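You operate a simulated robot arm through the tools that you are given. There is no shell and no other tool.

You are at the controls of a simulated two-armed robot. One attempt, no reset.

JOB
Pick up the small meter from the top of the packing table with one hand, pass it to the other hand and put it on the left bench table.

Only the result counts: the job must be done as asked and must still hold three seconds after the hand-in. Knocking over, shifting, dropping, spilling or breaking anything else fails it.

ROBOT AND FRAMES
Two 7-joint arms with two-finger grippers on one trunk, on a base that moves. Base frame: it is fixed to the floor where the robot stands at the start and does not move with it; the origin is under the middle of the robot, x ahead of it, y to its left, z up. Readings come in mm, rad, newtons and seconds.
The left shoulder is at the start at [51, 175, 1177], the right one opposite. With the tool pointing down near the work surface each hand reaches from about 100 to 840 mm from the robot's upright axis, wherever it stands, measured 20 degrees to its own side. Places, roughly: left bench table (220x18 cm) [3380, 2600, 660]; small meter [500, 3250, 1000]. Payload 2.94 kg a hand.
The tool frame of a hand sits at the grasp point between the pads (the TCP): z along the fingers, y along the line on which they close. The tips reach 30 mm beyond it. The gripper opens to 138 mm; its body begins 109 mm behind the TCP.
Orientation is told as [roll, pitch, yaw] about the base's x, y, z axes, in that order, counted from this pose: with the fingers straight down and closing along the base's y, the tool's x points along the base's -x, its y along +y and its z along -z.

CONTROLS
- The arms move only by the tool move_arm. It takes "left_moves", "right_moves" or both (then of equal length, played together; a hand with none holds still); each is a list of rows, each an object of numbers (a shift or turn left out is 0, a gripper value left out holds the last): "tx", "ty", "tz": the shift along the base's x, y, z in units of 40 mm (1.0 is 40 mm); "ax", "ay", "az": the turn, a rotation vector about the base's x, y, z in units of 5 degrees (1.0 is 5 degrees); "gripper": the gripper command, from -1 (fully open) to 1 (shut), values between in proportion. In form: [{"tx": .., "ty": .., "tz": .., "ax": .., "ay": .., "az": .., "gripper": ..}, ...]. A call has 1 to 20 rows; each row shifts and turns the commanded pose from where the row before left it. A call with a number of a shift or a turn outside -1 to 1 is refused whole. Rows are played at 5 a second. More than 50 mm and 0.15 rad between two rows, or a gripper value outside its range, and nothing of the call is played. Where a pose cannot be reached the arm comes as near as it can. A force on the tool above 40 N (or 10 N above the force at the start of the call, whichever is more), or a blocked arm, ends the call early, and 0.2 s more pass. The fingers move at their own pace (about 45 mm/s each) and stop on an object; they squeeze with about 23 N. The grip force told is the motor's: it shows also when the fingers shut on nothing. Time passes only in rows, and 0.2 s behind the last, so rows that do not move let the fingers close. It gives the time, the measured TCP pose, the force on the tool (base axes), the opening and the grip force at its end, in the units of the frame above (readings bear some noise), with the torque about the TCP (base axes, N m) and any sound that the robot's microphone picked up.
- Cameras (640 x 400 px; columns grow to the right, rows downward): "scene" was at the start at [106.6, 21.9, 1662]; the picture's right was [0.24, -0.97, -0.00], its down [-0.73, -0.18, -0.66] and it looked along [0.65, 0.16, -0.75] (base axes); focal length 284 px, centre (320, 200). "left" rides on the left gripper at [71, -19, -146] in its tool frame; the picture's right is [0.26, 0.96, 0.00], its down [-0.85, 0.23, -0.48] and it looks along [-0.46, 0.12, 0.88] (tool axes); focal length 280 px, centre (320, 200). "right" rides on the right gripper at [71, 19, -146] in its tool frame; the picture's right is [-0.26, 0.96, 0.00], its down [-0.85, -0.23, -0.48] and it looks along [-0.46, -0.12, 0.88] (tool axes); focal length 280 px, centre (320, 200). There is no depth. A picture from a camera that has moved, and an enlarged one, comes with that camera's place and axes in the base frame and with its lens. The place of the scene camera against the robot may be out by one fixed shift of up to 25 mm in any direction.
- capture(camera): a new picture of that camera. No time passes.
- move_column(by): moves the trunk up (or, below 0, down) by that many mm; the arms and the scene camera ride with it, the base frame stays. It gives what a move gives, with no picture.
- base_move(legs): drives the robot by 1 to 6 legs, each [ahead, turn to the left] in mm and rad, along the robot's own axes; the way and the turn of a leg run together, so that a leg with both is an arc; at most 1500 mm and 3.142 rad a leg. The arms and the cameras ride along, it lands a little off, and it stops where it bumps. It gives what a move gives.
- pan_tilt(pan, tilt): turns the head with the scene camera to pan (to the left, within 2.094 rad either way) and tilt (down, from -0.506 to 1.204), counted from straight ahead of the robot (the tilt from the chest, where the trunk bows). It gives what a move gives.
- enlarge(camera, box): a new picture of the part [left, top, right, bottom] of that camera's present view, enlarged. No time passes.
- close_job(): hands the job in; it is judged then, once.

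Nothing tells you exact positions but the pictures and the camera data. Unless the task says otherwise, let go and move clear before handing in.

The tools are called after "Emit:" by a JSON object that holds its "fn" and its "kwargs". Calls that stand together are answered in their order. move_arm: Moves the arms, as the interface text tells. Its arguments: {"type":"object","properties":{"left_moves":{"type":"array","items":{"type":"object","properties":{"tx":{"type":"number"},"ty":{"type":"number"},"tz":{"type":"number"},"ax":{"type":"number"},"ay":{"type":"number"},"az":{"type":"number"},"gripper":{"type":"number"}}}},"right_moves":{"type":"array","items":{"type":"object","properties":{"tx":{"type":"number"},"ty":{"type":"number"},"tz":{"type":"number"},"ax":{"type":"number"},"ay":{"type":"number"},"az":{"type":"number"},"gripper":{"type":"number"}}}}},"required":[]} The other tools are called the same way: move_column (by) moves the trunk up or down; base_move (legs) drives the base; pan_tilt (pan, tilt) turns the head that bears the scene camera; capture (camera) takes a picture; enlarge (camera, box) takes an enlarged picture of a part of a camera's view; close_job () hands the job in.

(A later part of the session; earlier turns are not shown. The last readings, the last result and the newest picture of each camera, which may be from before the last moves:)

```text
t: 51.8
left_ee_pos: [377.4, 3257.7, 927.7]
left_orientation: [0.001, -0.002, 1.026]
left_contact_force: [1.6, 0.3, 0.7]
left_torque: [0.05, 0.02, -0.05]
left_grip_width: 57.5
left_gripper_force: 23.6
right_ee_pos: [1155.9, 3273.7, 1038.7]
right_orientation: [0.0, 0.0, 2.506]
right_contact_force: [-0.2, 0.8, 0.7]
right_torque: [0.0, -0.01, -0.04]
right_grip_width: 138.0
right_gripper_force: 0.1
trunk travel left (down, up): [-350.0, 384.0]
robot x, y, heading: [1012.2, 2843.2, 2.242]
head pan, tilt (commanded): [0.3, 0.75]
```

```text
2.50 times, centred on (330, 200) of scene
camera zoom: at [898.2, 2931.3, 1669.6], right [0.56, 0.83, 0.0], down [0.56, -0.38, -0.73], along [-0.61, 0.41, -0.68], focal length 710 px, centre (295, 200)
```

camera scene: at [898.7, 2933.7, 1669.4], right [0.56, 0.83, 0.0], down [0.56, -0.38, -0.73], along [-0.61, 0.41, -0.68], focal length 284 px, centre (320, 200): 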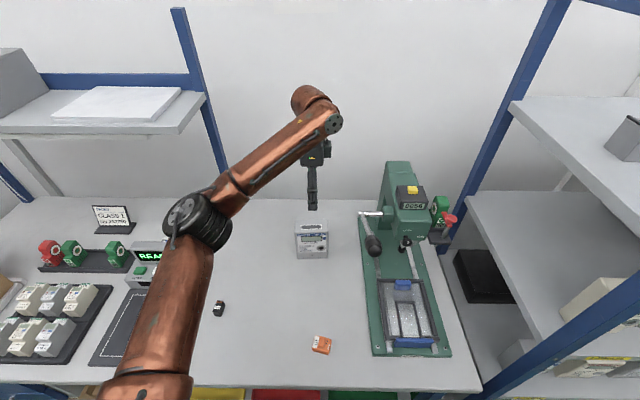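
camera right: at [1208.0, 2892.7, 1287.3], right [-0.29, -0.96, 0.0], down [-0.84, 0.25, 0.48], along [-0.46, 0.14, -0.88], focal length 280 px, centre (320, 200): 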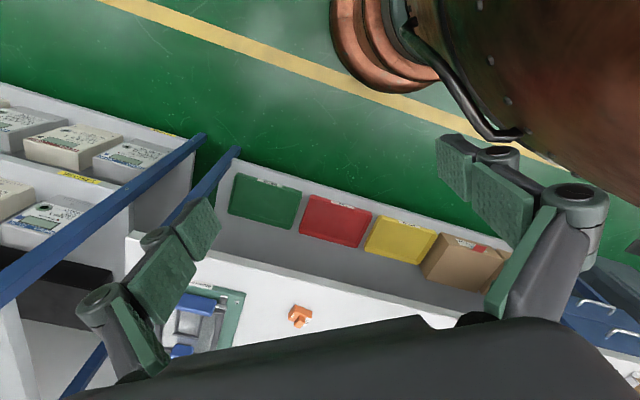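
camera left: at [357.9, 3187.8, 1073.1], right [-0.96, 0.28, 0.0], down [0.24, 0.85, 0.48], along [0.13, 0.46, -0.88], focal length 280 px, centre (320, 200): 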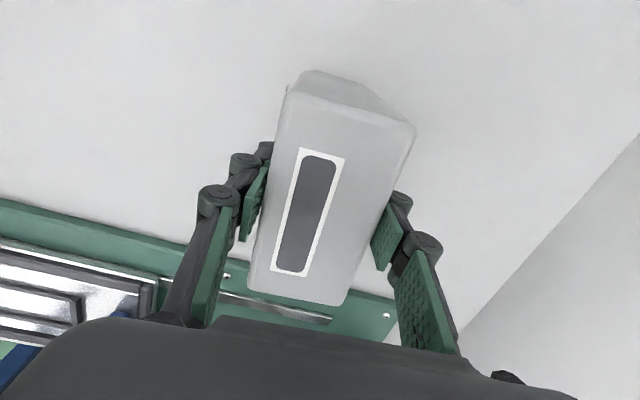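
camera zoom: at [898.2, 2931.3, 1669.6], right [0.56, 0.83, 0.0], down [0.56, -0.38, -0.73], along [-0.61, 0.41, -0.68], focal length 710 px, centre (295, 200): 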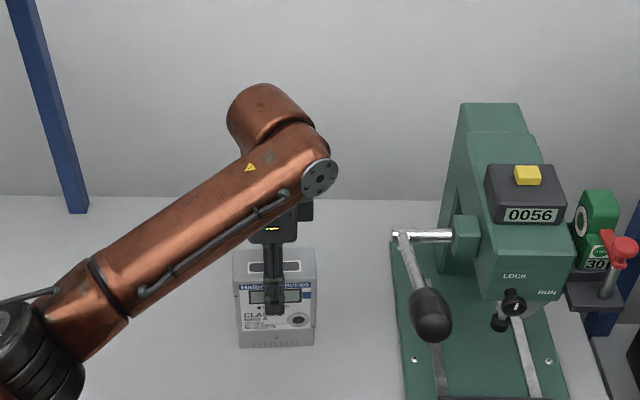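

The gripper has closed on the meter (57.5 mm, 23.6 N). I'll lift it gently and check that it stays in the grip.

Emit:
{"fn": "move_arm", "kwargs": {"left_moves": [{"tz": 0.25}, {"tz": 0.25}, {"tz": 0.5}, {"tz": 0.5}, {"tz": 0.75}, {"tz": 0.75}]}}

Emit:
{"fn": "capture", "kwargs": {"camera": "left"}}

Emit:
{"fn": "enlarge", "kwargs": {"camera": "scene", "box": [250, 80, 410, 280]}}

```text
t: 53.2
left_ee_pos: [377.1, 3256.8, 1048.3]
left_orientation: [0.0, 0.001, 1.026]
left_contact_force: [0.6, 0.5, -4.3]
left_torque: [0.01, 0.02, 0.0]
left_grip_width: 57.5
left_gripper_force: 23.1
right_ee_pos: [1157.8, 3272.9, 1038.5]
right_orientation: [0.0, 0.001, 2.505]
right_contact_force: [0.0, -0.2, -0.6]
right_torque: [0.03, 0.05, -0.01]
right_grip_width: 137.8
right_gripper_force: 0.1
trunk travel left (down, up): [-350.0, 384.0]
robot x, y, heading: [1013.9, 2842.5, 2.246]
head pan, tilt (commanded): [0.3, 0.75]
```

```text
taken
camera left: at [358.1, 3187.6, 1193.6], right [-0.96, 0.28, 0.0], down [0.24, 0.85, 0.48], along [0.13, 0.46, -0.88], focal length 280 px, centre (320, 200)
```

left: 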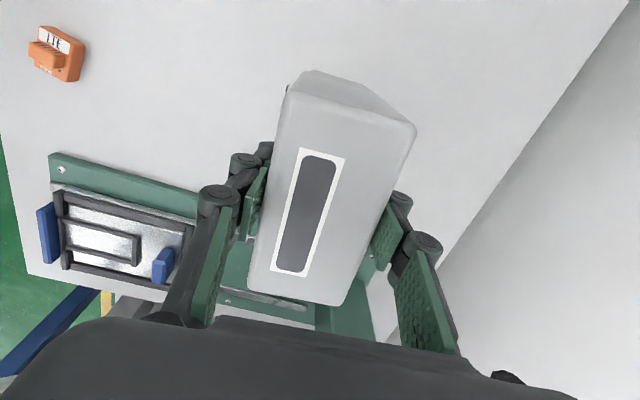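

```text
2.00 times, centred on (330, 180) of scene
camera zoom: at [898.3, 2931.3, 1669.6], right [0.56, 0.83, 0.0], down [0.56, -0.38, -0.73], along [-0.61, 0.41, -0.68], focal length 568 px, centre (300, 240)
```

zoom: 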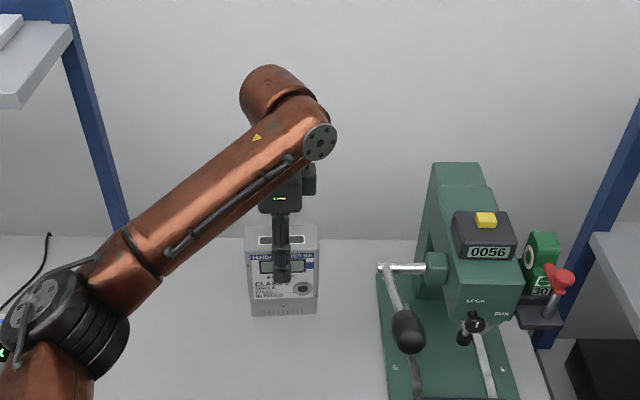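

The meter is up (about 0.44 kg) and steady in the left hand. I'll lift a little more, then back the whole robot straight away from the table into the open aisle for the handover.

Emit:
{"fn": "move_arm", "kwargs": {"left_moves": [{"tz": 0.75}, {"tz": 0.75}]}}

Emit:
{"fn": "base_move", "kwargs": {"legs": [[-700, 0]]}}

Emit:
{"fn": "pan_tilt", "kwargs": {"pan": 0.2, "tilt": 0.7}}

Emit:
{"fn": "capture", "kwargs": {"camera": "scene"}}

Emit:
{"fn": "capture", "kwargs": {"camera": "left"}}

```text
t: 53.8
left_ee_pos: [377.9, 3258.7, 1107.9]
left_orientation: [-0.001, -0.001, 1.027]
left_contact_force: [-0.1, 1.4, -4.6]
left_torque: [-0.03, -0.02, -0.01]
left_grip_width: 57.7
left_gripper_force: 23.1
right_ee_pos: [1155.6, 3273.4, 1039.0]
right_orientation: [0.001, 0.002, 2.506]
right_contact_force: [-0.2, -0.2, 0.6]
right_torque: [-0.02, 0.0, -0.02]
right_grip_width: 138.2
right_gripper_force: 0.1
trunk travel left (down, up): [-350.0, 384.0]
robot x, y, heading: [1011.4, 2845.6, 2.245]
head pan, tilt (commanded): [0.3, 0.75]
```

```text
t: 57.6
left_ee_pos: [815.9, 2709.9, 1107.8]
left_orientation: [-0.001, 0.0, 1.024]
left_contact_force: [-0.1, 0.6, -4.0]
left_torque: [0.02, -0.02, -0.01]
left_grip_width: 57.3
left_gripper_force: 23.0
right_ee_pos: [1595.3, 2724.4, 1038.9]
right_orientation: [0.001, 0.001, 2.503]
right_contact_force: [-0.1, -1.0, 0.3]
right_torque: [0.03, 0.01, 0.0]
right_grip_width: 138.1
right_gripper_force: 0.0
trunk travel left (down, up): [-350.0, 384.0]
robot x, y, heading: [1452.9, 2299.0, 2.247]
head pan, tilt (commanded): [0.3, 0.75]
```

```text
t: 58.3
left_ee_pos: [815.0, 2709.8, 1107.3]
left_orientation: [-0.001, 0.001, 1.025]
left_contact_force: [0.4, 0.1, -5.0]
left_torque: [-0.02, 0.0, 0.03]
left_grip_width: 57.3
left_gripper_force: 22.7
right_ee_pos: [1595.7, 2725.0, 1038.4]
right_orientation: [-0.001, 0.0, 2.505]
right_contact_force: [-0.9, -0.6, 0.1]
right_torque: [0.01, 0.01, 0.0]
right_grip_width: 137.9
right_gripper_force: 0.0
trunk travel left (down, up): [-350.0, 384.0]
robot x, y, heading: [1452.5, 2299.1, 2.242]
head pan, tilt (commanded): [0.201, 0.7]
```

```text
taken
camera scene: at [1338.9, 2391.1, 1673.7], right [0.64, 0.77, 0.0], down [0.49, -0.41, -0.76], along [-0.59, 0.49, -0.64], focal length 284 px, centre (320, 200)
```

scene: 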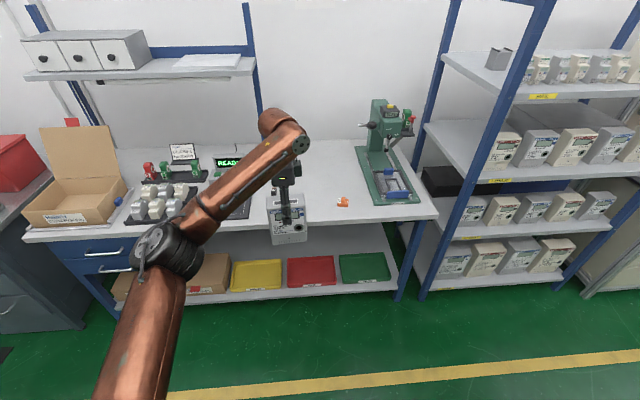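

```text
taken
camera left: at [795.7, 2640.2, 1252.5], right [-0.96, 0.28, 0.0], down [0.24, 0.85, 0.48], along [0.13, 0.46, -0.88], focal length 280 px, centre (320, 200)
```

left: 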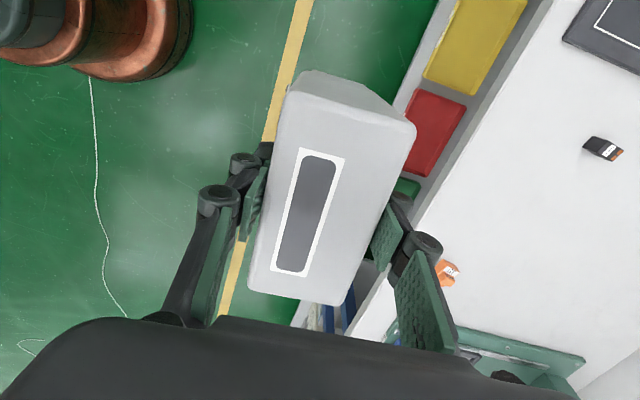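

I'm back in the aisle with the meter held at (719, 241) in my own frame. I'll bring the left hand in front of my chest and turn the meter ~30° clockwise so the right hand can come at it squarely.

Emit:
{"fn": "move_arm", "kwargs": {"left_moves": [{"tx": 0.869, "ty": -0.181, "az": -0.75}, {"tx": 0.869, "ty": -0.181, "az": -0.75}, {"tx": 0.869, "ty": -0.181, "az": -0.75}, {"tx": 0.869, "ty": -0.181, "az": -0.75}, {"tx": 0.869, "ty": -0.181, "az": -0.75}, {"tx": 0.869, "ty": -0.181, "az": -0.75}, {"tx": 0.869, "ty": -0.181, "az": -0.75}, {"tx": 0.869, "ty": -0.181, "az": -0.75}]}}

Emit:
{"fn": "pan_tilt", "kwargs": {"pan": 0.0, "tilt": 0.9}}

Emit:
{"fn": "capture", "kwargs": {"camera": "scene"}}

```text
t: 60.1
left_ee_pos: [1094.5, 2652.8, 1108.1]
left_orientation: [-0.002, 0.001, 0.498]
left_contact_force: [1.0, -0.3, -5.1]
left_torque: [-0.02, 0.02, 0.03]
left_grip_width: 57.5
left_gripper_force: 23.0
right_ee_pos: [1595.7, 2724.9, 1038.0]
right_orientation: [0.002, 0.0, 2.503]
right_contact_force: [0.7, -0.5, 0.5]
right_torque: [0.04, 0.01, 0.02]
right_grip_width: 137.7
right_gripper_force: 0.0
trunk travel left (down, up): [-350.0, 384.0]
robot x, y, heading: [1453.7, 2292.5, 2.242]
head pan, tilt (commanded): [0.201, 0.7]
```

```text
t: 60.8
left_ee_pos: [1093.5, 2652.1, 1108.5]
left_orientation: [0.002, 0.001, 0.5]
left_contact_force: [-0.5, 0.4, -4.2]
left_torque: [-0.03, 0.02, 0.01]
left_grip_width: 57.7
left_gripper_force: 23.2
right_ee_pos: [1595.1, 2725.6, 1038.3]
right_orientation: [0.001, 0.0, 2.505]
right_contact_force: [0.4, 0.0, 0.1]
right_torque: [-0.04, -0.05, 0.01]
right_grip_width: 138.2
right_gripper_force: 0.0
trunk travel left (down, up): [-350.0, 384.0]
robot x, y, heading: [1452.8, 2295.1, 2.243]
head pan, tilt (commanded): [0.0, 0.901]
```

```text
taken
camera scene: at [1357.4, 2395.3, 1657.7], right [0.78, 0.62, 0.0], down [0.49, -0.61, -0.62], along [-0.39, 0.49, -0.78], focal length 284 px, centre (320, 200)
```

scene: 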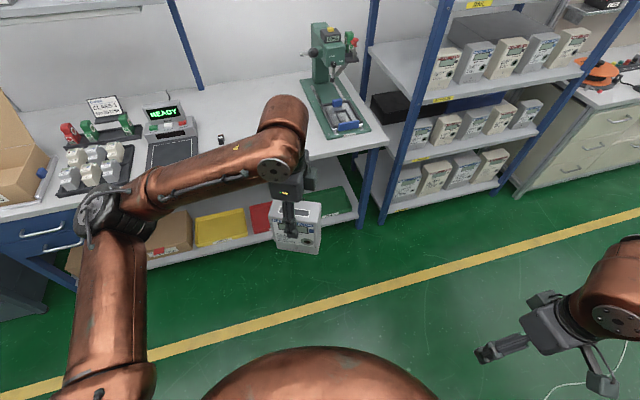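

The meter is now in front of my chest, held by the left hand. I'll bring the right hand out, first turning its yaw so that its closing axis matches the meter's thickness.

Emit:
{"fn": "move_arm", "kwargs": {"right_moves": [{"tx": -0.3115, "ty": 0.138, "tz": 0.154, "az": 1}, {"tx": -0.3115, "ty": 0.138, "tz": 0.154, "az": 1}, {"tx": -0.3115, "ty": 0.138, "tz": 0.154, "az": 1}, {"tx": -0.3115, "ty": 0.138, "tz": 0.154, "az": 1}, {"tx": -0.3115, "ty": 0.138, "tz": 0.154, "az": 1}, {"tx": -0.3115, "ty": 0.138, "tz": 0.154, "az": 1}, {"tx": -0.3115, "ty": 0.138, "tz": 0.154, "az": 1}, {"tx": -0.3115, "ty": 0.138, "tz": 0.154, "az": 1}, {"tx": -0.3115, "ty": 0.138, "tz": 0.154, "az": 1}, {"tx": -0.3115, "ty": 0.138, "tz": 0.154, "az": 1}, {"tx": -0.3115, "ty": 0.138, "tz": 0.154, "az": 1}, {"tx": -0.3115, "ty": 0.138, "tz": 0.154, "az": 1}, {"tx": -0.3115, "ty": 0.138, "tz": 0.154, "az": 1}]}}

Emit:
{"fn": "capture", "kwargs": {"camera": "scene"}}

```text
t: 63.6
left_ee_pos: [1092.5, 2653.1, 1107.9]
left_orientation: [-0.001, -0.002, 0.5]
left_contact_force: [-0.7, -0.4, -4.2]
left_torque: [0.0, -0.06, 0.0]
left_grip_width: 57.6
left_gripper_force: 22.5
right_ee_pos: [1398.4, 2668.2, 1119.9]
right_orientation: [-0.001, 0.002, -2.644]
right_contact_force: [-0.3, 1.3, -0.2]
right_torque: [0.02, -0.04, -0.01]
right_grip_width: 137.9
right_gripper_force: 0.1
right hand out of reach, approached as far as the arm can: row 7, 8, 9, 10, 11, 12, 13
trunk travel left (down, up): [-350.0, 384.0]
robot x, y, heading: [1449.0, 2298.4, 2.246]
head pan, tilt (commanded): [0.0, 0.901]
```

```text
taken
camera scene: at [1356.0, 2394.8, 1657.5], right [0.78, 0.62, 0.0], down [0.49, -0.61, -0.62], along [-0.39, 0.49, -0.78], focal length 284 px, centre (320, 200)
```

scene: 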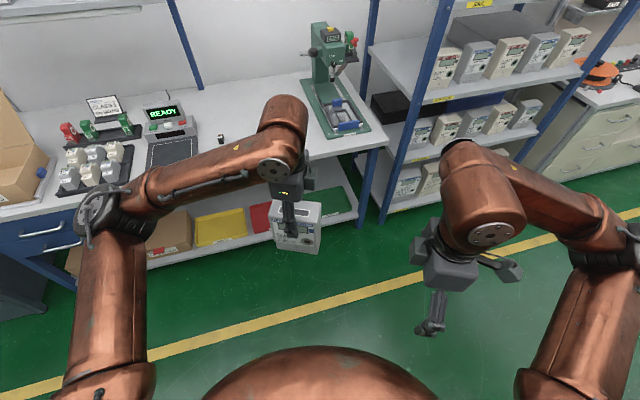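

The right wrist runs into a yaw limit, so instead I'll turn the meter further with the left hand so that its free side faces my right-rear, which suits the right forearm's natural direction.

Emit:
{"fn": "move_arm", "kwargs": {"left_moves": [{"az": -1}, {"az": -1}, {"az": -1}, {"az": -1}, {"az": -1}, {"az": -1}, {"az": -1}]}}

Emit:
{"fn": "capture", "kwargs": {"camera": "scene"}}

```text
t: 65.2
left_ee_pos: [1093.4, 2651.9, 1108.4]
left_orientation: [0.0, 0.0, -0.111]
left_contact_force: [0.0, -0.3, -3.4]
left_torque: [0.03, 0.04, 0.0]
left_grip_width: 57.7
left_gripper_force: 22.8
right_ee_pos: [1398.2, 2669.5, 1120.9]
right_orientation: [-0.002, 0.001, -2.645]
right_contact_force: [0.0, 0.2, -0.8]
right_torque: [-0.02, 0.01, -0.01]
right_grip_width: 137.9
right_gripper_force: 0.0
trunk travel left (down, up): [-350.0, 384.0]
robot x, y, heading: [1450.0, 2291.6, 2.245]
head pan, tilt (commanded): [0.0, 0.901]
```

```text
taken
camera scene: at [1357.2, 2395.4, 1657.6], right [0.78, 0.62, 0.0], down [0.49, -0.61, -0.62], along [-0.39, 0.49, -0.78], focal length 284 px, centre (320, 200)
```

scene: 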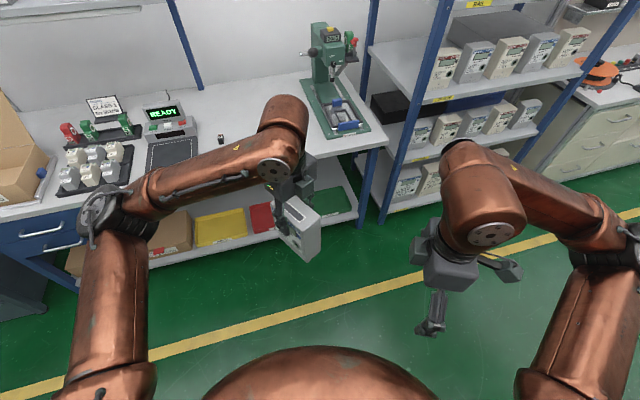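

The left wrist turned the extra 35° without trouble. I'll push the meter 80 mm further out, and set the right hand's yaw to match the meter's new direction.

Emit:
{"fn": "move_arm", "kwargs": {"left_moves": [{"tx": -0.6244, "ty": 0.7811}, {"tx": -0.6244, "ty": 0.7811}, {}, {}, {}, {}, {}], "right_moves": [{"tx": -0.086, "ty": 0.279, "tz": 0.107, "az": -0.994}, {"tx": -0.086, "ty": 0.279, "tz": 0.107, "az": -0.994}, {"tx": -0.086, "ty": 0.279, "tz": 0.107, "az": -0.994}, {"tx": -0.086, "ty": 0.279, "tz": 0.107, "az": -0.994}, {"tx": -0.086, "ty": 0.279, "tz": 0.107, "az": -0.994}, {"tx": -0.086, "ty": 0.279, "tz": 0.107, "az": -0.994}, {"tx": -0.086, "ty": 0.279, "tz": 0.107, "az": -0.994}]}}

```text
t: 66.8
left_ee_pos: [1043.9, 2713.5, 1108.2]
left_orientation: [-0.003, 0.0, -0.11]
left_contact_force: [0.1, 0.2, -4.5]
left_torque: [0.03, -0.02, -0.03]
left_grip_width: 57.4
left_gripper_force: 23.1
right_ee_pos: [1374.1, 2747.6, 1152.2]
right_orientation: [0.001, 0.0, 3.03]
right_contact_force: [0.1, -0.7, 0.4]
right_torque: [0.02, 0.0, -0.02]
right_grip_width: 137.8
right_gripper_force: 0.0
trunk travel left (down, up): [-350.0, 384.0]
robot x, y, heading: [1452.5, 2295.3, 2.243]
head pan, tilt (commanded): [0.0, 0.901]
```

No limit hit this time. Now I'll tilt the right hand 45° and bring it to the pre-grasp point about 160 mm away from the meter along its approach line.

Emit:
{"fn": "move_arm", "kwargs": {"right_moves": [{"tx": -0.4, "ty": -0.1, "tz": 0.1, "ax": 0.1106, "ay": 0.9939}, {"tx": -0.4, "ty": -0.1, "ax": 0.1106, "ay": 0.9939}, {"tx": -0.4, "ty": -0.1, "ax": 0.1106, "ay": 0.9939}, {"tx": -0.4, "ty": -0.1, "ax": 0.1106, "ay": 0.9939}, {"tx": -0.4, "ty": -0.1, "ax": 0.1106, "ay": 0.9939}, {"tx": -0.4, "ty": -0.1, "ax": 0.1106, "ay": 0.9939}, {"tx": -0.4, "ty": -0.1, "ax": 0.1106, "ay": 0.9939}, {"tx": -0.4, "ty": -0.1, "ax": 0.1106, "ay": 0.9939}, {"tx": -0.4, "ty": -0.1, "ax": 0.1106, "ay": 0.9939}]}}

Emit:
{"fn": "capture", "kwargs": {"camera": "scene"}}

Emit:
{"fn": "capture", "kwargs": {"camera": "right"}}

Emit:
{"fn": "capture", "kwargs": {"camera": "left"}}

```text
t: 68.8
left_ee_pos: [1044.5, 2715.4, 1107.6]
left_orientation: [-0.003, 0.0, -0.11]
left_contact_force: [0.3, 0.2, -5.3]
left_torque: [-0.01, 0.05, -0.02]
left_grip_width: 57.3
left_gripper_force: 23.1
right_ee_pos: [1229.6, 2710.7, 1154.3]
right_orientation: [-0.001, -0.786, 3.033]
right_contact_force: [0.4, -0.5, 0.2]
right_torque: [0.0, -0.02, 0.03]
right_grip_width: 137.9
right_gripper_force: 0.1
trunk travel left (down, up): [-350.0, 384.0]
robot x, y, heading: [1450.3, 2295.5, 2.246]
head pan, tilt (commanded): [0.0, 0.901]
```

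```text
taken
camera scene: at [1357.2, 2395.6, 1657.6], right [0.78, 0.62, 0.0], down [0.49, -0.61, -0.62], along [-0.39, 0.49, -0.78], focal length 284 px, centre (320, 200)
```

scene: 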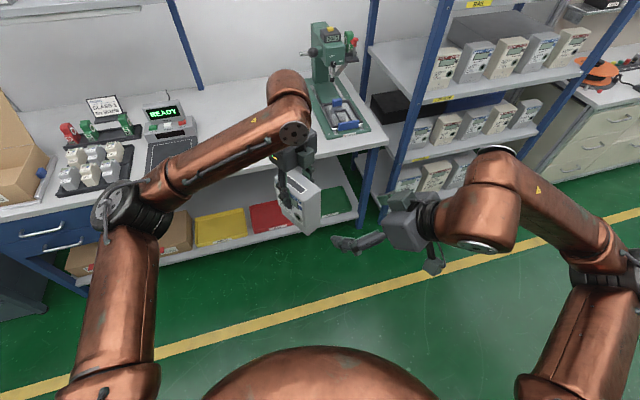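

```text
taken
camera right: at [1381.9, 2675.2, 1209.3], right [-0.29, -0.94, 0.19], down [-0.24, 0.26, 0.94], along [-0.93, 0.23, -0.3], focal length 280 px, centre (320, 200)
```

right: 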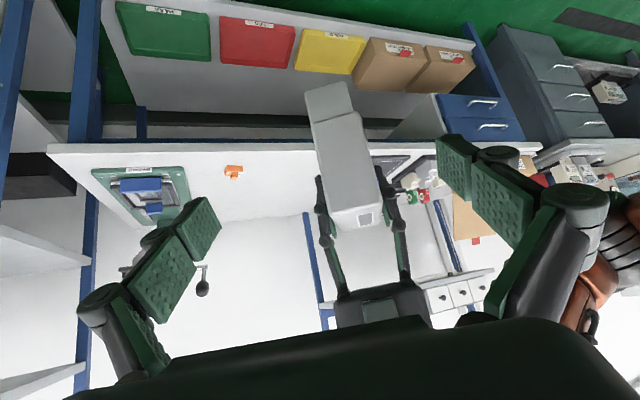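

```text
taken
camera left: at [972.2, 2704.0, 1252.6], right [-0.15, 0.99, 0.0], down [0.87, 0.14, 0.48], along [0.47, 0.07, -0.88], focal length 280 px, centre (320, 200)
```

left: 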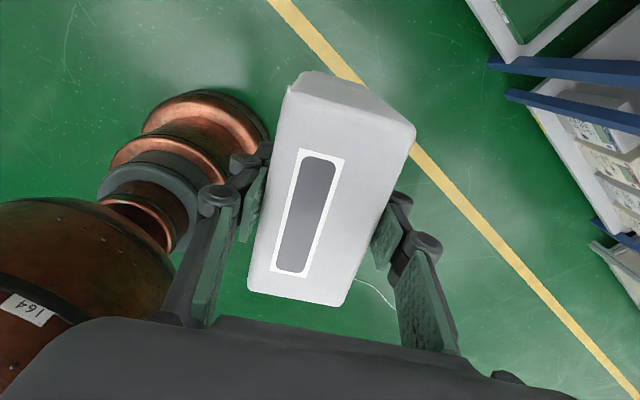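

The right camera's view matches my geometry: the meter projects exactly where I expect it. I'll line the right hand up and slide it down its approach line, stopping 65 mm short to check.

Emit:
{"fn": "move_arm", "kwargs": {"right_moves": [{"tx": -0.59, "ty": -0.144}, {"tx": -0.59, "ty": -0.144}, {"tx": -0.527, "ty": 0.058, "tz": -0.53}, {"tx": -0.527, "ty": 0.058, "tz": -0.53}, {"tx": -0.527, "ty": 0.058, "tz": -0.53}]}}

Emit:
{"fn": "capture", "kwargs": {"camera": "scene"}}

Emit:
{"fn": "capture", "kwargs": {"camera": "right"}}

Emit:
{"fn": "capture", "kwargs": {"camera": "left"}}

```text
t: 70.0
left_ee_pos: [1043.6, 2714.7, 1107.7]
left_orientation: [-0.001, -0.002, -0.109]
left_contact_force: [0.2, 0.2, -4.4]
left_torque: [-0.03, 0.01, 0.0]
left_grip_width: 57.5
left_gripper_force: 22.8
right_ee_pos: [1118.7, 2707.7, 1090.3]
right_orientation: [0.0, -0.786, 3.031]
right_contact_force: [0.3, -0.1, -0.2]
right_torque: [-0.02, 0.01, 0.02]
right_grip_width: 137.8
right_gripper_force: 0.0
trunk travel left (down, up): [-350.0, 384.0]
robot x, y, heading: [1452.4, 2294.0, 2.239]
head pan, tilt (commanded): [0.0, 0.901]
```

```text
taken
camera scene: at [1356.3, 2395.9, 1657.5], right [0.78, 0.62, 0.0], down [0.49, -0.61, -0.62], along [-0.39, 0.49, -0.78], focal length 284 px, centre (320, 200)
```

scene: 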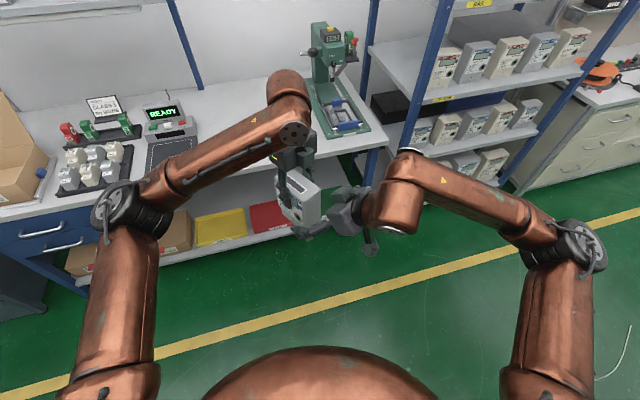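

```text
taken
camera right: at [1270.4, 2671.7, 1145.4], right [-0.29, -0.94, 0.19], down [-0.24, 0.26, 0.94], along [-0.93, 0.23, -0.3], focal length 280 px, centre (320, 200)
```

right: 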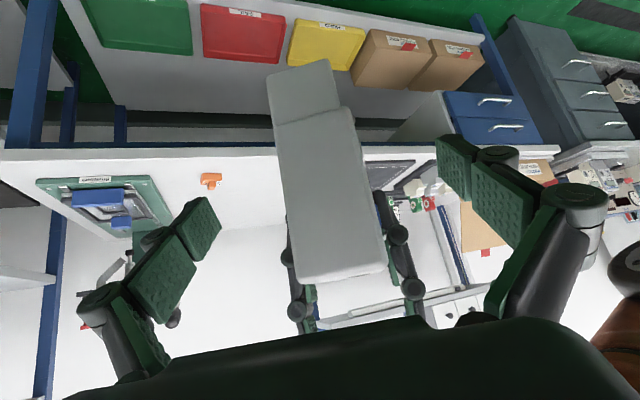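

```text
taken
camera left: at [971.5, 2704.2, 1252.3], right [-0.15, 0.99, 0.0], down [0.87, 0.14, 0.48], along [0.47, 0.07, -0.88], focal length 280 px, centre (320, 200)
```

left: 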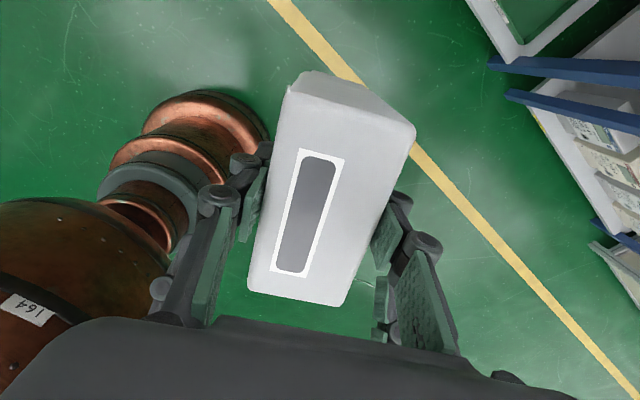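

The right fingers straddle the meter symmetrically, and the left fingers' knuckles lie well inside the right hand's opening. I'll go the remaining ~66 mm.

Emit:
{"fn": "move_arm", "kwargs": {"right_moves": [{"tx": -0.389, "ty": 0.031, "tz": -0.394}, {"tx": -0.389, "ty": 0.031, "tz": -0.394}, {"tx": -0.389, "ty": 0.031, "tz": -0.394}]}}

Emit:
{"fn": "capture", "kwargs": {"camera": "right"}}

Emit:
{"fn": "enlarge", "kwargs": {"camera": "scene", "box": [220, 100, 420, 270]}}

Emit:
{"fn": "capture", "kwargs": {"camera": "left"}}

```text
t: 70.8
left_ee_pos: [1043.4, 2714.7, 1106.6]
left_orientation: [-0.002, -0.001, -0.11]
left_contact_force: [-0.6, 0.2, -4.8]
left_torque: [-0.07, -0.01, 0.03]
left_grip_width: 57.2
left_gripper_force: 22.8
right_ee_pos: [1072.7, 2710.4, 1042.4]
right_orientation: [-0.001, -0.783, 3.031]
right_contact_force: [-0.1, 0.0, -0.4]
right_torque: [-0.01, -0.04, 0.02]
right_grip_width: 137.9
right_gripper_force: 0.0
trunk travel left (down, up): [-350.0, 384.0]
robot x, y, heading: [1454.3, 2298.3, 2.245]
head pan, tilt (commanded): [0.0, 0.901]
```

```text
taken
camera right: at [1223.6, 2674.3, 1097.7], right [-0.29, -0.94, 0.18], down [-0.24, 0.26, 0.94], along [-0.93, 0.23, -0.3], focal length 280 px, centre (320, 200)
```

right: 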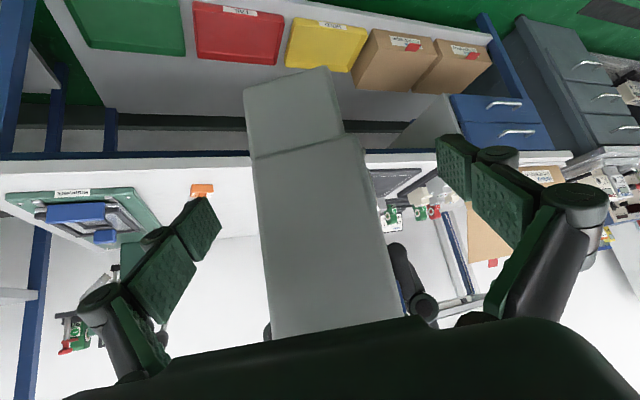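

```text
2.35 times, centred on (320, 185) of scene
camera zoom: at [1356.0, 2395.7, 1657.5], right [0.78, 0.62, 0.0], down [0.49, -0.61, -0.62], along [-0.39, 0.49, -0.78], focal length 668 px, centre (320, 235)
```

zoom: 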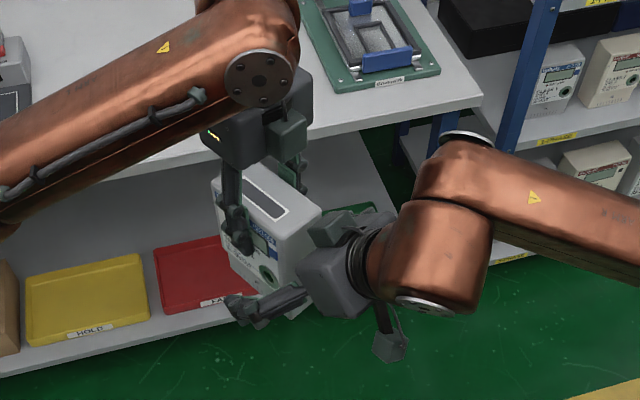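

```text
taken
camera left: at [971.3, 2704.1, 1252.2], right [-0.15, 0.99, 0.0], down [0.87, 0.14, 0.48], along [0.47, 0.07, -0.88], focal length 280 px, centre (320, 200)
```

left: 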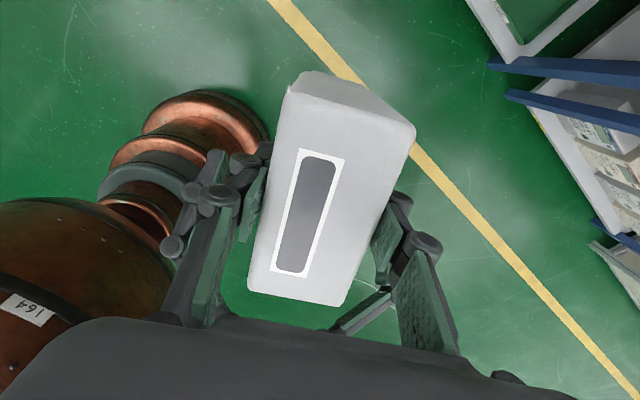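

Both hands are in place: the right fingers cross the meter's lower right half, clear of the left fingers. I'll trim 1.5 mm and close the right gripper.

Emit:
{"fn": "move_arm", "kwargs": {"right_moves": [{"tx": 0.004, "ty": 0.037}, {"gripper": 0.2}, {"gripper": 0.2}, {"gripper": 0.2}, {"gripper": 1}, {"gripper": 1}, {"gripper": 1}, {"gripper": 1}, {"gripper": 1}, {"gripper": 1}]}}

Emit:
{"fn": "capture", "kwargs": {"camera": "right"}}

Emit:
{"fn": "enlarge", "kwargs": {"camera": "scene", "box": [220, 100, 420, 270]}}

Emit:
{"fn": "capture", "kwargs": {"camera": "left"}}

```text
t: 73.0
left_ee_pos: [1044.2, 2714.8, 1107.1]
left_orientation: [-0.001, -0.001, -0.11]
left_contact_force: [-0.1, 1.9, -3.9]
left_torque: [0.1, -0.04, -0.04]
left_grip_width: 57.8
left_gripper_force: 23.1
right_ee_pos: [1072.5, 2712.3, 1042.9]
right_orientation: [0.001, -0.785, 3.034]
right_contact_force: [0.1, -1.6, 1.1]
right_torque: [0.05, 0.03, 0.04]
right_grip_width: 57.6
right_gripper_force: 23.2
trunk travel left (down, up): [-350.0, 384.0]
robot x, y, heading: [1450.1, 2295.7, 2.24]
head pan, tilt (commanded): [0.0, 0.901]
```

```text
taken
camera right: at [1224.6, 2675.6, 1098.2], right [-0.29, -0.94, 0.18], down [-0.24, 0.26, 0.94], along [-0.93, 0.23, -0.3], focal length 280 px, centre (320, 200)
```

right: 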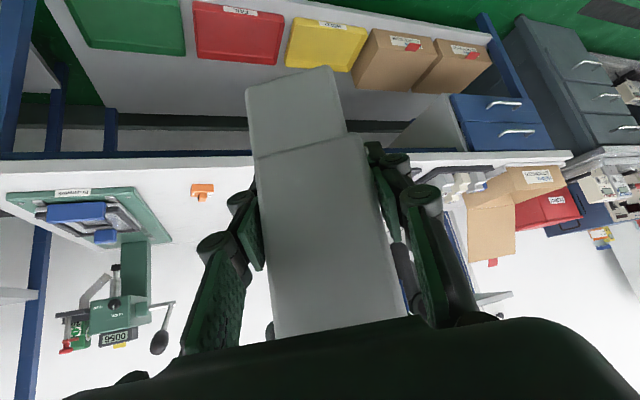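

```text
2.35 times, centred on (320, 185) of scene
camera zoom: at [1357.0, 2395.4, 1657.6], right [0.78, 0.62, 0.0], down [0.49, -0.61, -0.62], along [-0.39, 0.49, -0.78], focal length 668 px, centre (320, 235)
```

zoom: 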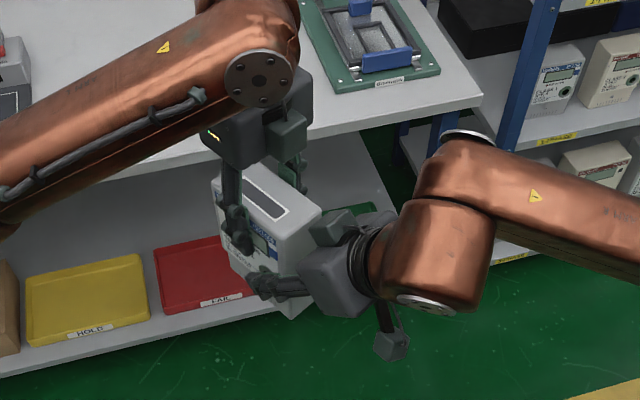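

```text
taken
camera left: at [972.0, 2703.9, 1252.7], right [-0.15, 0.99, 0.0], down [0.87, 0.14, 0.48], along [0.47, 0.07, -0.88], focal length 280 px, centre (320, 200)
```

left: 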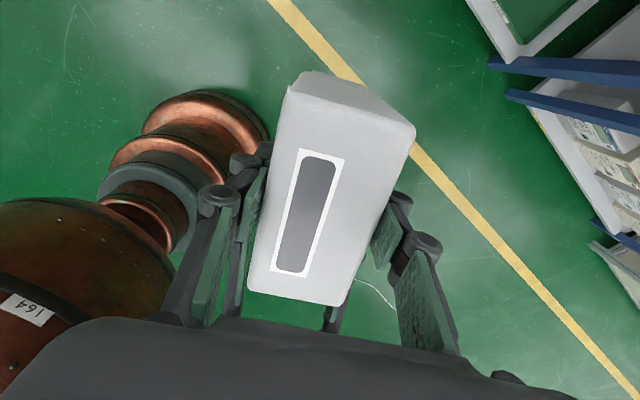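

Both hands hold the meter (57.6–57.8 mm, 23 N each). Now I'll open the left hand and check that the right hand carries the weight.

Emit:
{"fn": "move_arm", "kwargs": {"left_moves": [{"gripper": -0.5}, {"gripper": -0.5}, {"gripper": -0.5}, {"gripper": -0.5}]}}

Emit:
{"fn": "capture", "kwargs": {"camera": "left"}}

Emit:
{"fn": "enlarge", "kwargs": {"camera": "scene", "box": [220, 100, 420, 270]}}

```text
t: 74.0
left_ee_pos: [1042.5, 2714.3, 1108.1]
left_orientation: [-0.002, 0.001, -0.109]
left_contact_force: [0.0, -0.6, -0.2]
left_torque: [0.0, -0.02, 0.02]
left_grip_width: 103.4
left_gripper_force: 0.0
right_ee_pos: [1072.1, 2711.1, 1042.8]
right_orientation: [0.001, -0.785, 3.031]
right_contact_force: [0.7, -0.8, 0.3]
right_torque: [-0.04, -0.12, 0.03]
right_grip_width: 57.5
right_gripper_force: 23.3
trunk travel left (down, up): [-350.0, 384.0]
robot x, y, heading: [1452.5, 2295.9, 2.247]
head pan, tilt (commanded): [0.0, 0.901]
```

```text
taken
camera left: at [972.0, 2703.9, 1252.7], right [-0.15, 0.99, 0.0], down [0.87, 0.14, 0.48], along [0.47, 0.07, -0.88], focal length 280 px, centre (320, 200)
```

left: 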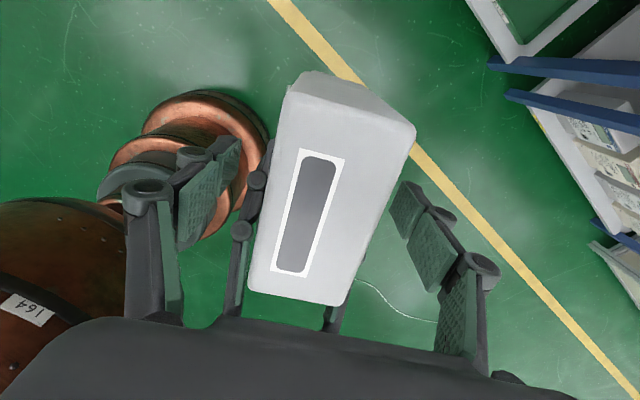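

```text
2.35 times, centred on (320, 185) of scene
camera zoom: at [1357.0, 2395.4, 1657.6], right [0.78, 0.62, 0.0], down [0.49, -0.61, -0.62], along [-0.39, 0.49, -0.78], focal length 668 px, centre (320, 235)
```

zoom: 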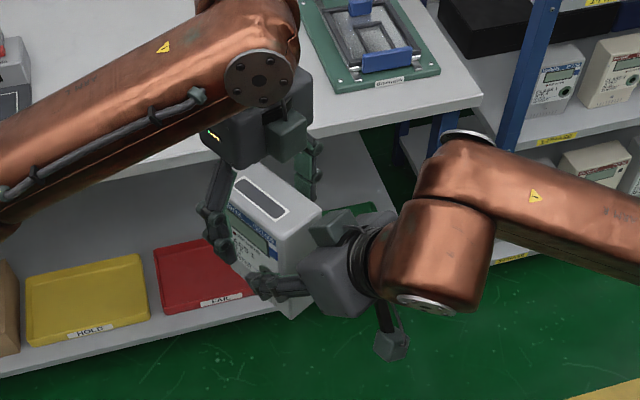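

The right hand alone holds the meter and it hasn't moved. I'll raise the left hand straight up and clear.

Emit:
{"fn": "move_arm", "kwargs": {"left_moves": [{"tz": 0.6}, {"tz": 0.9}, {"tz": 0.9}, {"tz": 0.9}]}}

Emit:
{"fn": "capture", "kwargs": {"camera": "scene"}}

Emit:
{"fn": "capture", "kwargs": {"camera": "right"}}

Emit:
{"fn": "capture", "kwargs": {"camera": "left"}}

```text
t: 75.0
left_ee_pos: [1044.4, 2715.0, 1239.8]
left_orientation: [0.001, 0.0, -0.11]
left_contact_force: [-1.2, 0.6, 0.2]
left_torque: [-0.02, 0.05, 0.03]
left_grip_width: 103.6
left_gripper_force: 0.1
right_ee_pos: [1073.2, 2710.8, 1045.6]
right_orientation: [-0.001, -0.786, 3.033]
right_contact_force: [1.2, -0.2, 0.6]
right_torque: [0.02, -0.1, -0.01]
right_grip_width: 57.4
right_gripper_force: 23.4
trunk travel left (down, up): [-350.0, 384.0]
robot x, y, heading: [1447.0, 2297.8, 2.241]
head pan, tilt (commanded): [0.0, 0.901]
```

```text
taken
camera scene: at [1358.3, 2394.8, 1657.7], right [0.78, 0.62, 0.0], down [0.49, -0.61, -0.62], along [-0.39, 0.49, -0.78], focal length 284 px, centre (320, 200)
```

scene: 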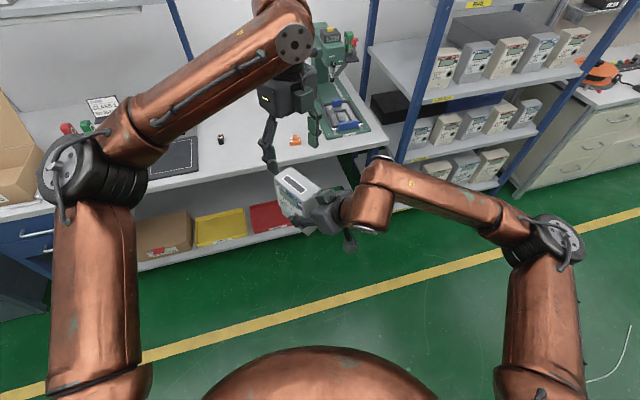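

```text
taken
camera right: at [1225.5, 2675.3, 1098.6], right [-0.29, -0.94, 0.18], down [-0.24, 0.26, 0.94], along [-0.93, 0.23, -0.3], focal length 280 px, centre (320, 200)
```

right: 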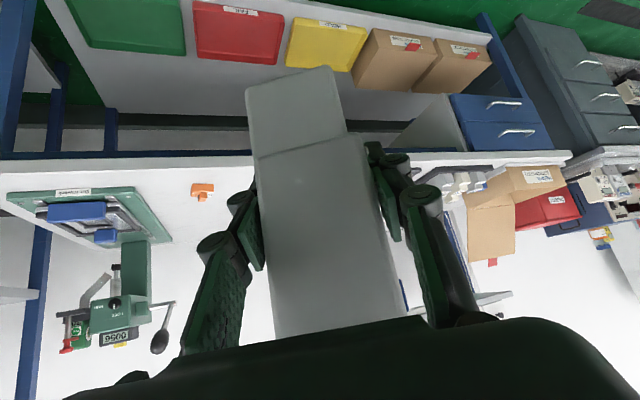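

```text
taken
camera left: at [973.7, 2704.5, 1385.2], right [-0.15, 0.99, 0.0], down [0.87, 0.14, 0.48], along [0.47, 0.07, -0.88], focal length 280 px, centre (320, 200)
```

left: 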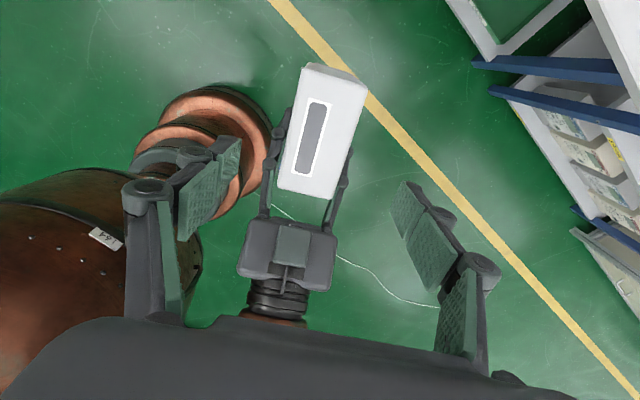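

The handover worked: the right hand holds the meter upright and the left is free. I'll swing the left arm out of the way to my left and turn the right hand to point straight ahead of me, so it can set the meter down from the aisle side of the bench.

Emit:
{"fn": "move_arm", "kwargs": {"left_moves": [{"tx": -0.217, "ty": -0.885, "az": 1}, {"tx": -0.217, "ty": -0.885, "az": 1}, {"tx": -0.217, "ty": -0.885, "az": 1}, {"tx": -0.217, "ty": -0.885, "az": 1}, {"tx": -0.217, "ty": -0.885, "az": 1}, {"tx": -0.217, "ty": -0.885, "az": 1}, {"tx": -0.217, "ty": -0.885, "az": 1}, {"tx": -0.217, "ty": -0.885, "az": 1}, {"tx": -0.217, "ty": -0.885, "az": 1}], "right_moves": [{"tx": 0.392, "ty": 0.235, "az": -1}, {"tx": 0.392, "ty": 0.235, "az": -1}, {"tx": 0.392, "ty": 0.235, "az": -1}, {"tx": 0.392, "ty": 0.235, "az": -1}, {"tx": 0.392, "ty": 0.235, "az": -1}, {"tx": 0.392, "ty": 0.235, "az": -1}, {"tx": 0.392, "ty": 0.235, "az": -1}, {"tx": 0.392, "ty": 0.235, "az": -1}, {"tx": 0.392, "ty": 0.235, "az": -1}]}}

Emit:
{"fn": "capture", "kwargs": {"camera": "scene"}}

Emit:
{"fn": "capture", "kwargs": {"camera": "right"}}

```text
t: 77.0
left_ee_pos: [964.7, 2393.2, 1241.2]
left_orientation: [-0.001, -0.002, 0.677]
left_contact_force: [-0.4, -0.8, -0.1]
left_torque: [0.03, 0.01, 0.01]
left_grip_width: 103.5
left_gripper_force: 0.0
right_ee_pos: [1214.0, 2795.0, 1043.6]
right_orientation: [-0.003, -0.785, 2.247]
right_contact_force: [-0.9, -0.8, -0.1]
right_torque: [-0.05, -0.1, -0.02]
right_grip_width: 57.6
right_gripper_force: 23.1
trunk travel left (down, up): [-350.0, 384.0]
robot x, y, heading: [1452.1, 2294.8, 2.242]
head pan, tilt (commanded): [0.0, 0.901]
```

```text
taken
camera scene: at [1357.3, 2393.3, 1657.8], right [0.78, 0.62, 0.0], down [0.49, -0.61, -0.62], along [-0.39, 0.49, -0.78], focal length 284 px, centre (320, 200)
```

scene: 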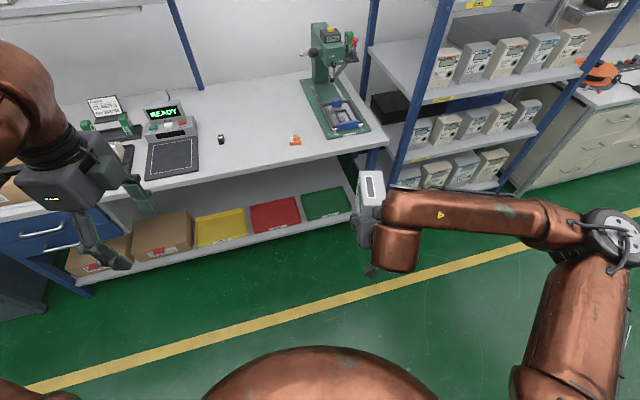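

```text
taken
camera right: at [1296.5, 2663.1, 1099.2], right [-0.87, -0.46, 0.18], down [0.01, 0.35, 0.94], along [-0.49, 0.82, -0.3], focal length 280 px, centre (320, 200)
```

right: 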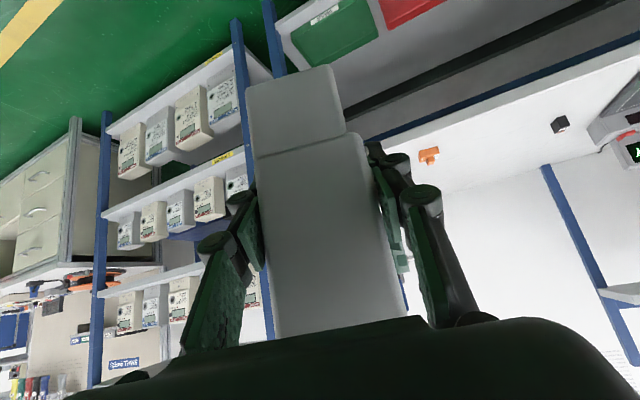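

All steady. I'll turn along the aisle, drive about 1 m up to abreast of the left bench, then turn right to face it from mid-aisle.

Emit:
{"fn": "base_move", "kwargs": {"legs": [[0, -1.273], [980, 0], [0, -1.57]]}}

Emit:
{"fn": "pan_tilt", "kwargs": {"pan": 0.0, "tilt": 0.6}}

Emit:
{"fn": "capture", "kwargs": {"camera": "scene"}}

Emit:
{"fn": "capture", "kwargs": {"camera": "right"}}

```text
t: 89.0
left_ee_pos: [2479.7, 3159.0, 1240.8]
left_orientation: [-0.003, 0.001, -2.154]
left_contact_force: [0.2, 0.6, -0.2]
left_torque: [0.01, -0.05, -0.02]
left_grip_width: 103.8
left_gripper_force: 0.0
right_ee_pos: [2364.5, 2699.4, 1044.2]
right_orientation: [-0.002, -0.785, -0.582]
right_contact_force: [-0.3, 0.5, 0.9]
right_torque: [0.09, 0.1, 0.01]
right_grip_width: 57.5
right_gripper_force: 22.7
trunk travel left (down, up): [-350.0, 384.0]
robot x, y, heading: [1984.6, 3105.4, -0.583]
head pan, tilt (commanded): [0.0, 0.901]
```

```text
t: 89.8
left_ee_pos: [2478.7, 3158.1, 1241.0]
left_orientation: [-0.001, 0.0, -2.155]
left_contact_force: [-0.2, -0.3, -0.3]
left_torque: [-0.02, -0.02, 0.01]
left_grip_width: 103.3
left_gripper_force: 0.0
right_ee_pos: [2364.1, 2701.4, 1043.2]
right_orientation: [0.0, -0.783, -0.58]
right_contact_force: [0.3, 0.0, -0.6]
right_torque: [0.07, 0.1, 0.02]
right_grip_width: 57.6
right_gripper_force: 23.3
trunk travel left (down, up): [-350.0, 384.0]
robot x, y, heading: [1986.1, 3105.1, -0.589]
head pan, tilt (commanded): [0.0, 0.6]
```

```text
taken
camera scene: at [2081.4, 3032.1, 1682.3], right [-0.55, -0.83, 0.0], down [-0.47, 0.31, -0.82], along [0.69, -0.46, -0.57], focal length 284 px, centre (320, 200)
```

scene: 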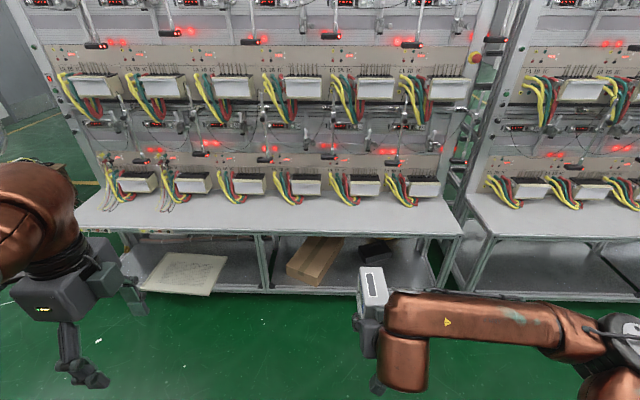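

```text
taken
camera right: at [2248.6, 2801.5, 1098.6], right [0.69, 0.7, 0.18], down [0.09, -0.34, 0.94], along [0.72, -0.62, -0.3], focal length 280 px, centre (320, 200)
```

right: 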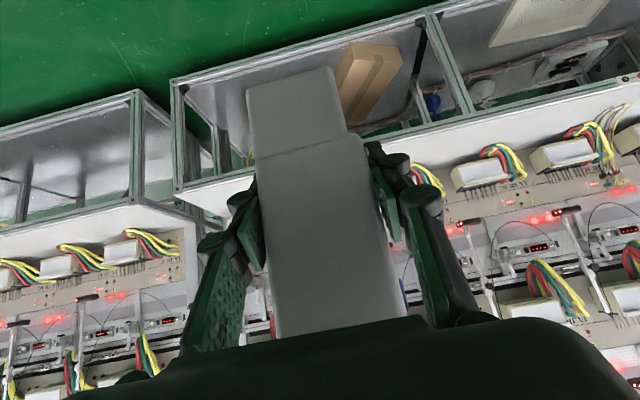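

I'm facing the left bench squarely, about 1.28 m from its front edge, with the meter still held well. I'll zoom on the free strip to choose a clear spot.

Emit:
{"fn": "enlarge", "kwargs": {"camera": "scene", "box": [230, 140, 470, 260]}}

Emit:
{"fn": "enlarge", "kwargs": {"camera": "scene", "box": [60, 140, 300, 260]}}

```text
2.67 times, centred on (350, 200) of scene
camera zoom: at [2081.4, 3032.1, 1682.3], right [-0.55, -0.83, 0.0], down [-0.47, 0.31, -0.82], along [0.69, -0.46, -0.57], focal length 757 px, centre (240, 200)
```

zoom: 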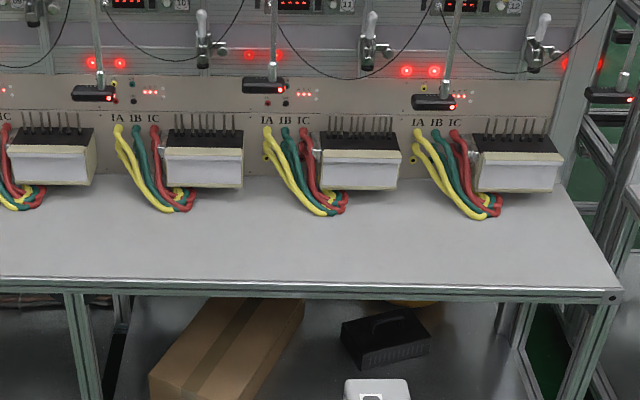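

```text
2.67 times, centred on (180, 200) of scene
camera zoom: at [2081.4, 3032.1, 1682.3], right [-0.55, -0.83, 0.0], down [-0.47, 0.31, -0.82], along [0.69, -0.46, -0.57], focal length 757 px, centre (693, 200)
```

zoom: 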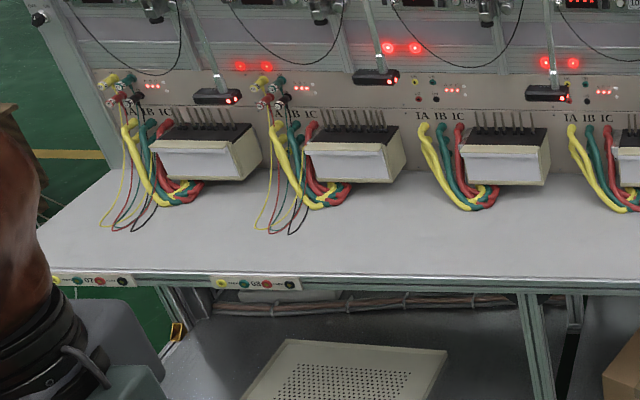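

The strip in front of the wired boxes is free for roughly 240 mm depth, so there's ample room. I'll drive straight toward the bench, stopping about 530 mm short of its edge (axis to edge).

Emit:
{"fn": "base_move", "kwargs": {"legs": [[0, -0.014], [720, 0]]}}

Emit:
{"fn": "pan_tilt", "kwargs": {"pan": -0.1, "tilt": 0.85}}

Emit:
{"fn": "capture", "kwargs": {"camera": "scene"}}

Emit:
{"fn": "capture", "kwargs": {"camera": "right"}}

Emit:
{"fn": "capture", "kwargs": {"camera": "left"}}

```text
t: 94.1
left_ee_pos: [3072.7, 2739.7, 1240.4]
left_orientation: [-0.001, 0.0, -2.175]
left_contact_force: [-1.0, -0.4, -0.7]
left_torque: [-0.02, 0.02, 0.04]
left_grip_width: 103.6
left_gripper_force: 0.0
right_ee_pos: [2948.8, 2285.3, 1043.6]
right_orientation: [-0.002, -0.784, -0.602]
right_contact_force: [0.8, -1.0, 0.0]
right_torque: [0.07, 0.13, -0.01]
right_grip_width: 57.5
right_gripper_force: 22.7
trunk travel left (down, up): [-350.0, 384.0]
robot x, y, heading: [2579.8, 2693.2, -0.609]
head pan, tilt (commanded): [0.0, 0.6]
```

```text
t: 94.9
left_ee_pos: [3072.3, 2739.8, 1242.1]
left_orientation: [-0.003, 0.0, -2.175]
left_contact_force: [0.6, -0.4, -0.4]
left_torque: [-0.01, -0.01, 0.01]
left_grip_width: 103.7
left_gripper_force: 0.0
right_ee_pos: [2946.7, 2286.1, 1044.7]
right_orientation: [-0.002, -0.782, -0.603]
right_contact_force: [0.4, 0.7, -0.1]
right_torque: [0.1, 0.09, 0.02]
right_grip_width: 57.5
right_gripper_force: 22.3
trunk travel left (down, up): [-350.0, 384.0]
robot x, y, heading: [2577.5, 2697.3, -0.607]
head pan, tilt (commanded): [-0.099, 0.85]
```

```text
taken
camera scene: at [2659.0, 2621.4, 1661.5], right [-0.65, -0.76, 0.0], down [-0.57, 0.49, -0.66], along [0.5, -0.43, -0.75], focal length 284 px, centre (320, 200)
```

scene: 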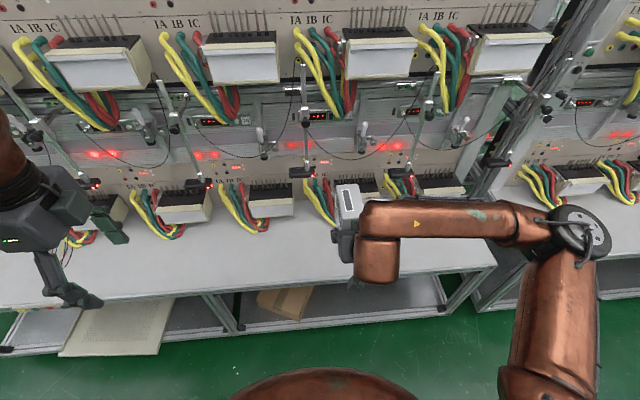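

```text
taken
camera right: at [2834.2, 2388.0, 1098.6], right [0.7, 0.69, 0.18], down [0.09, -0.34, 0.94], along [0.71, -0.64, -0.3], focal length 280 px, centre (320, 200)
```

right: 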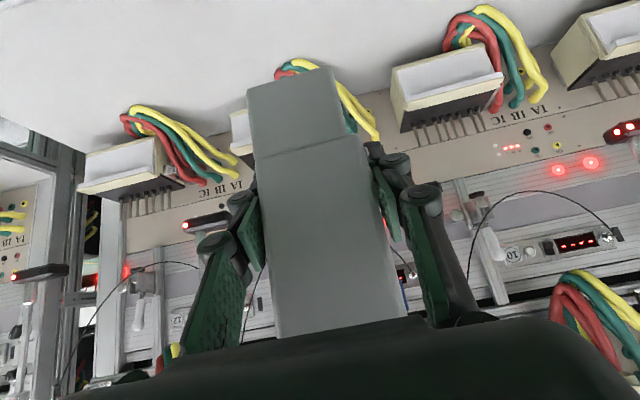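

```text
taken
camera left: at [3098.0, 2809.3, 1386.1], right [0.94, -0.33, 0.0], down [-0.29, -0.83, 0.48], along [-0.16, -0.45, -0.88], focal length 280 px, centre (320, 200)
```

left: 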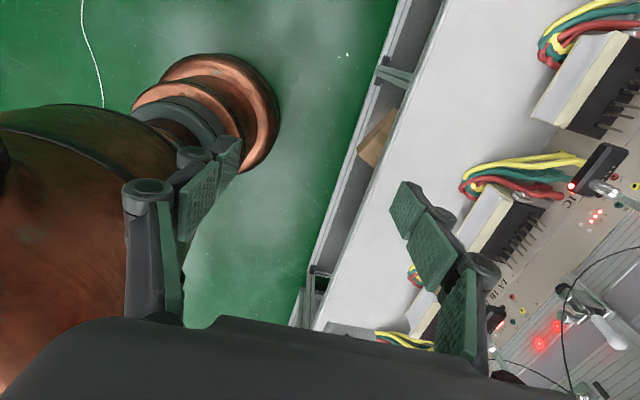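

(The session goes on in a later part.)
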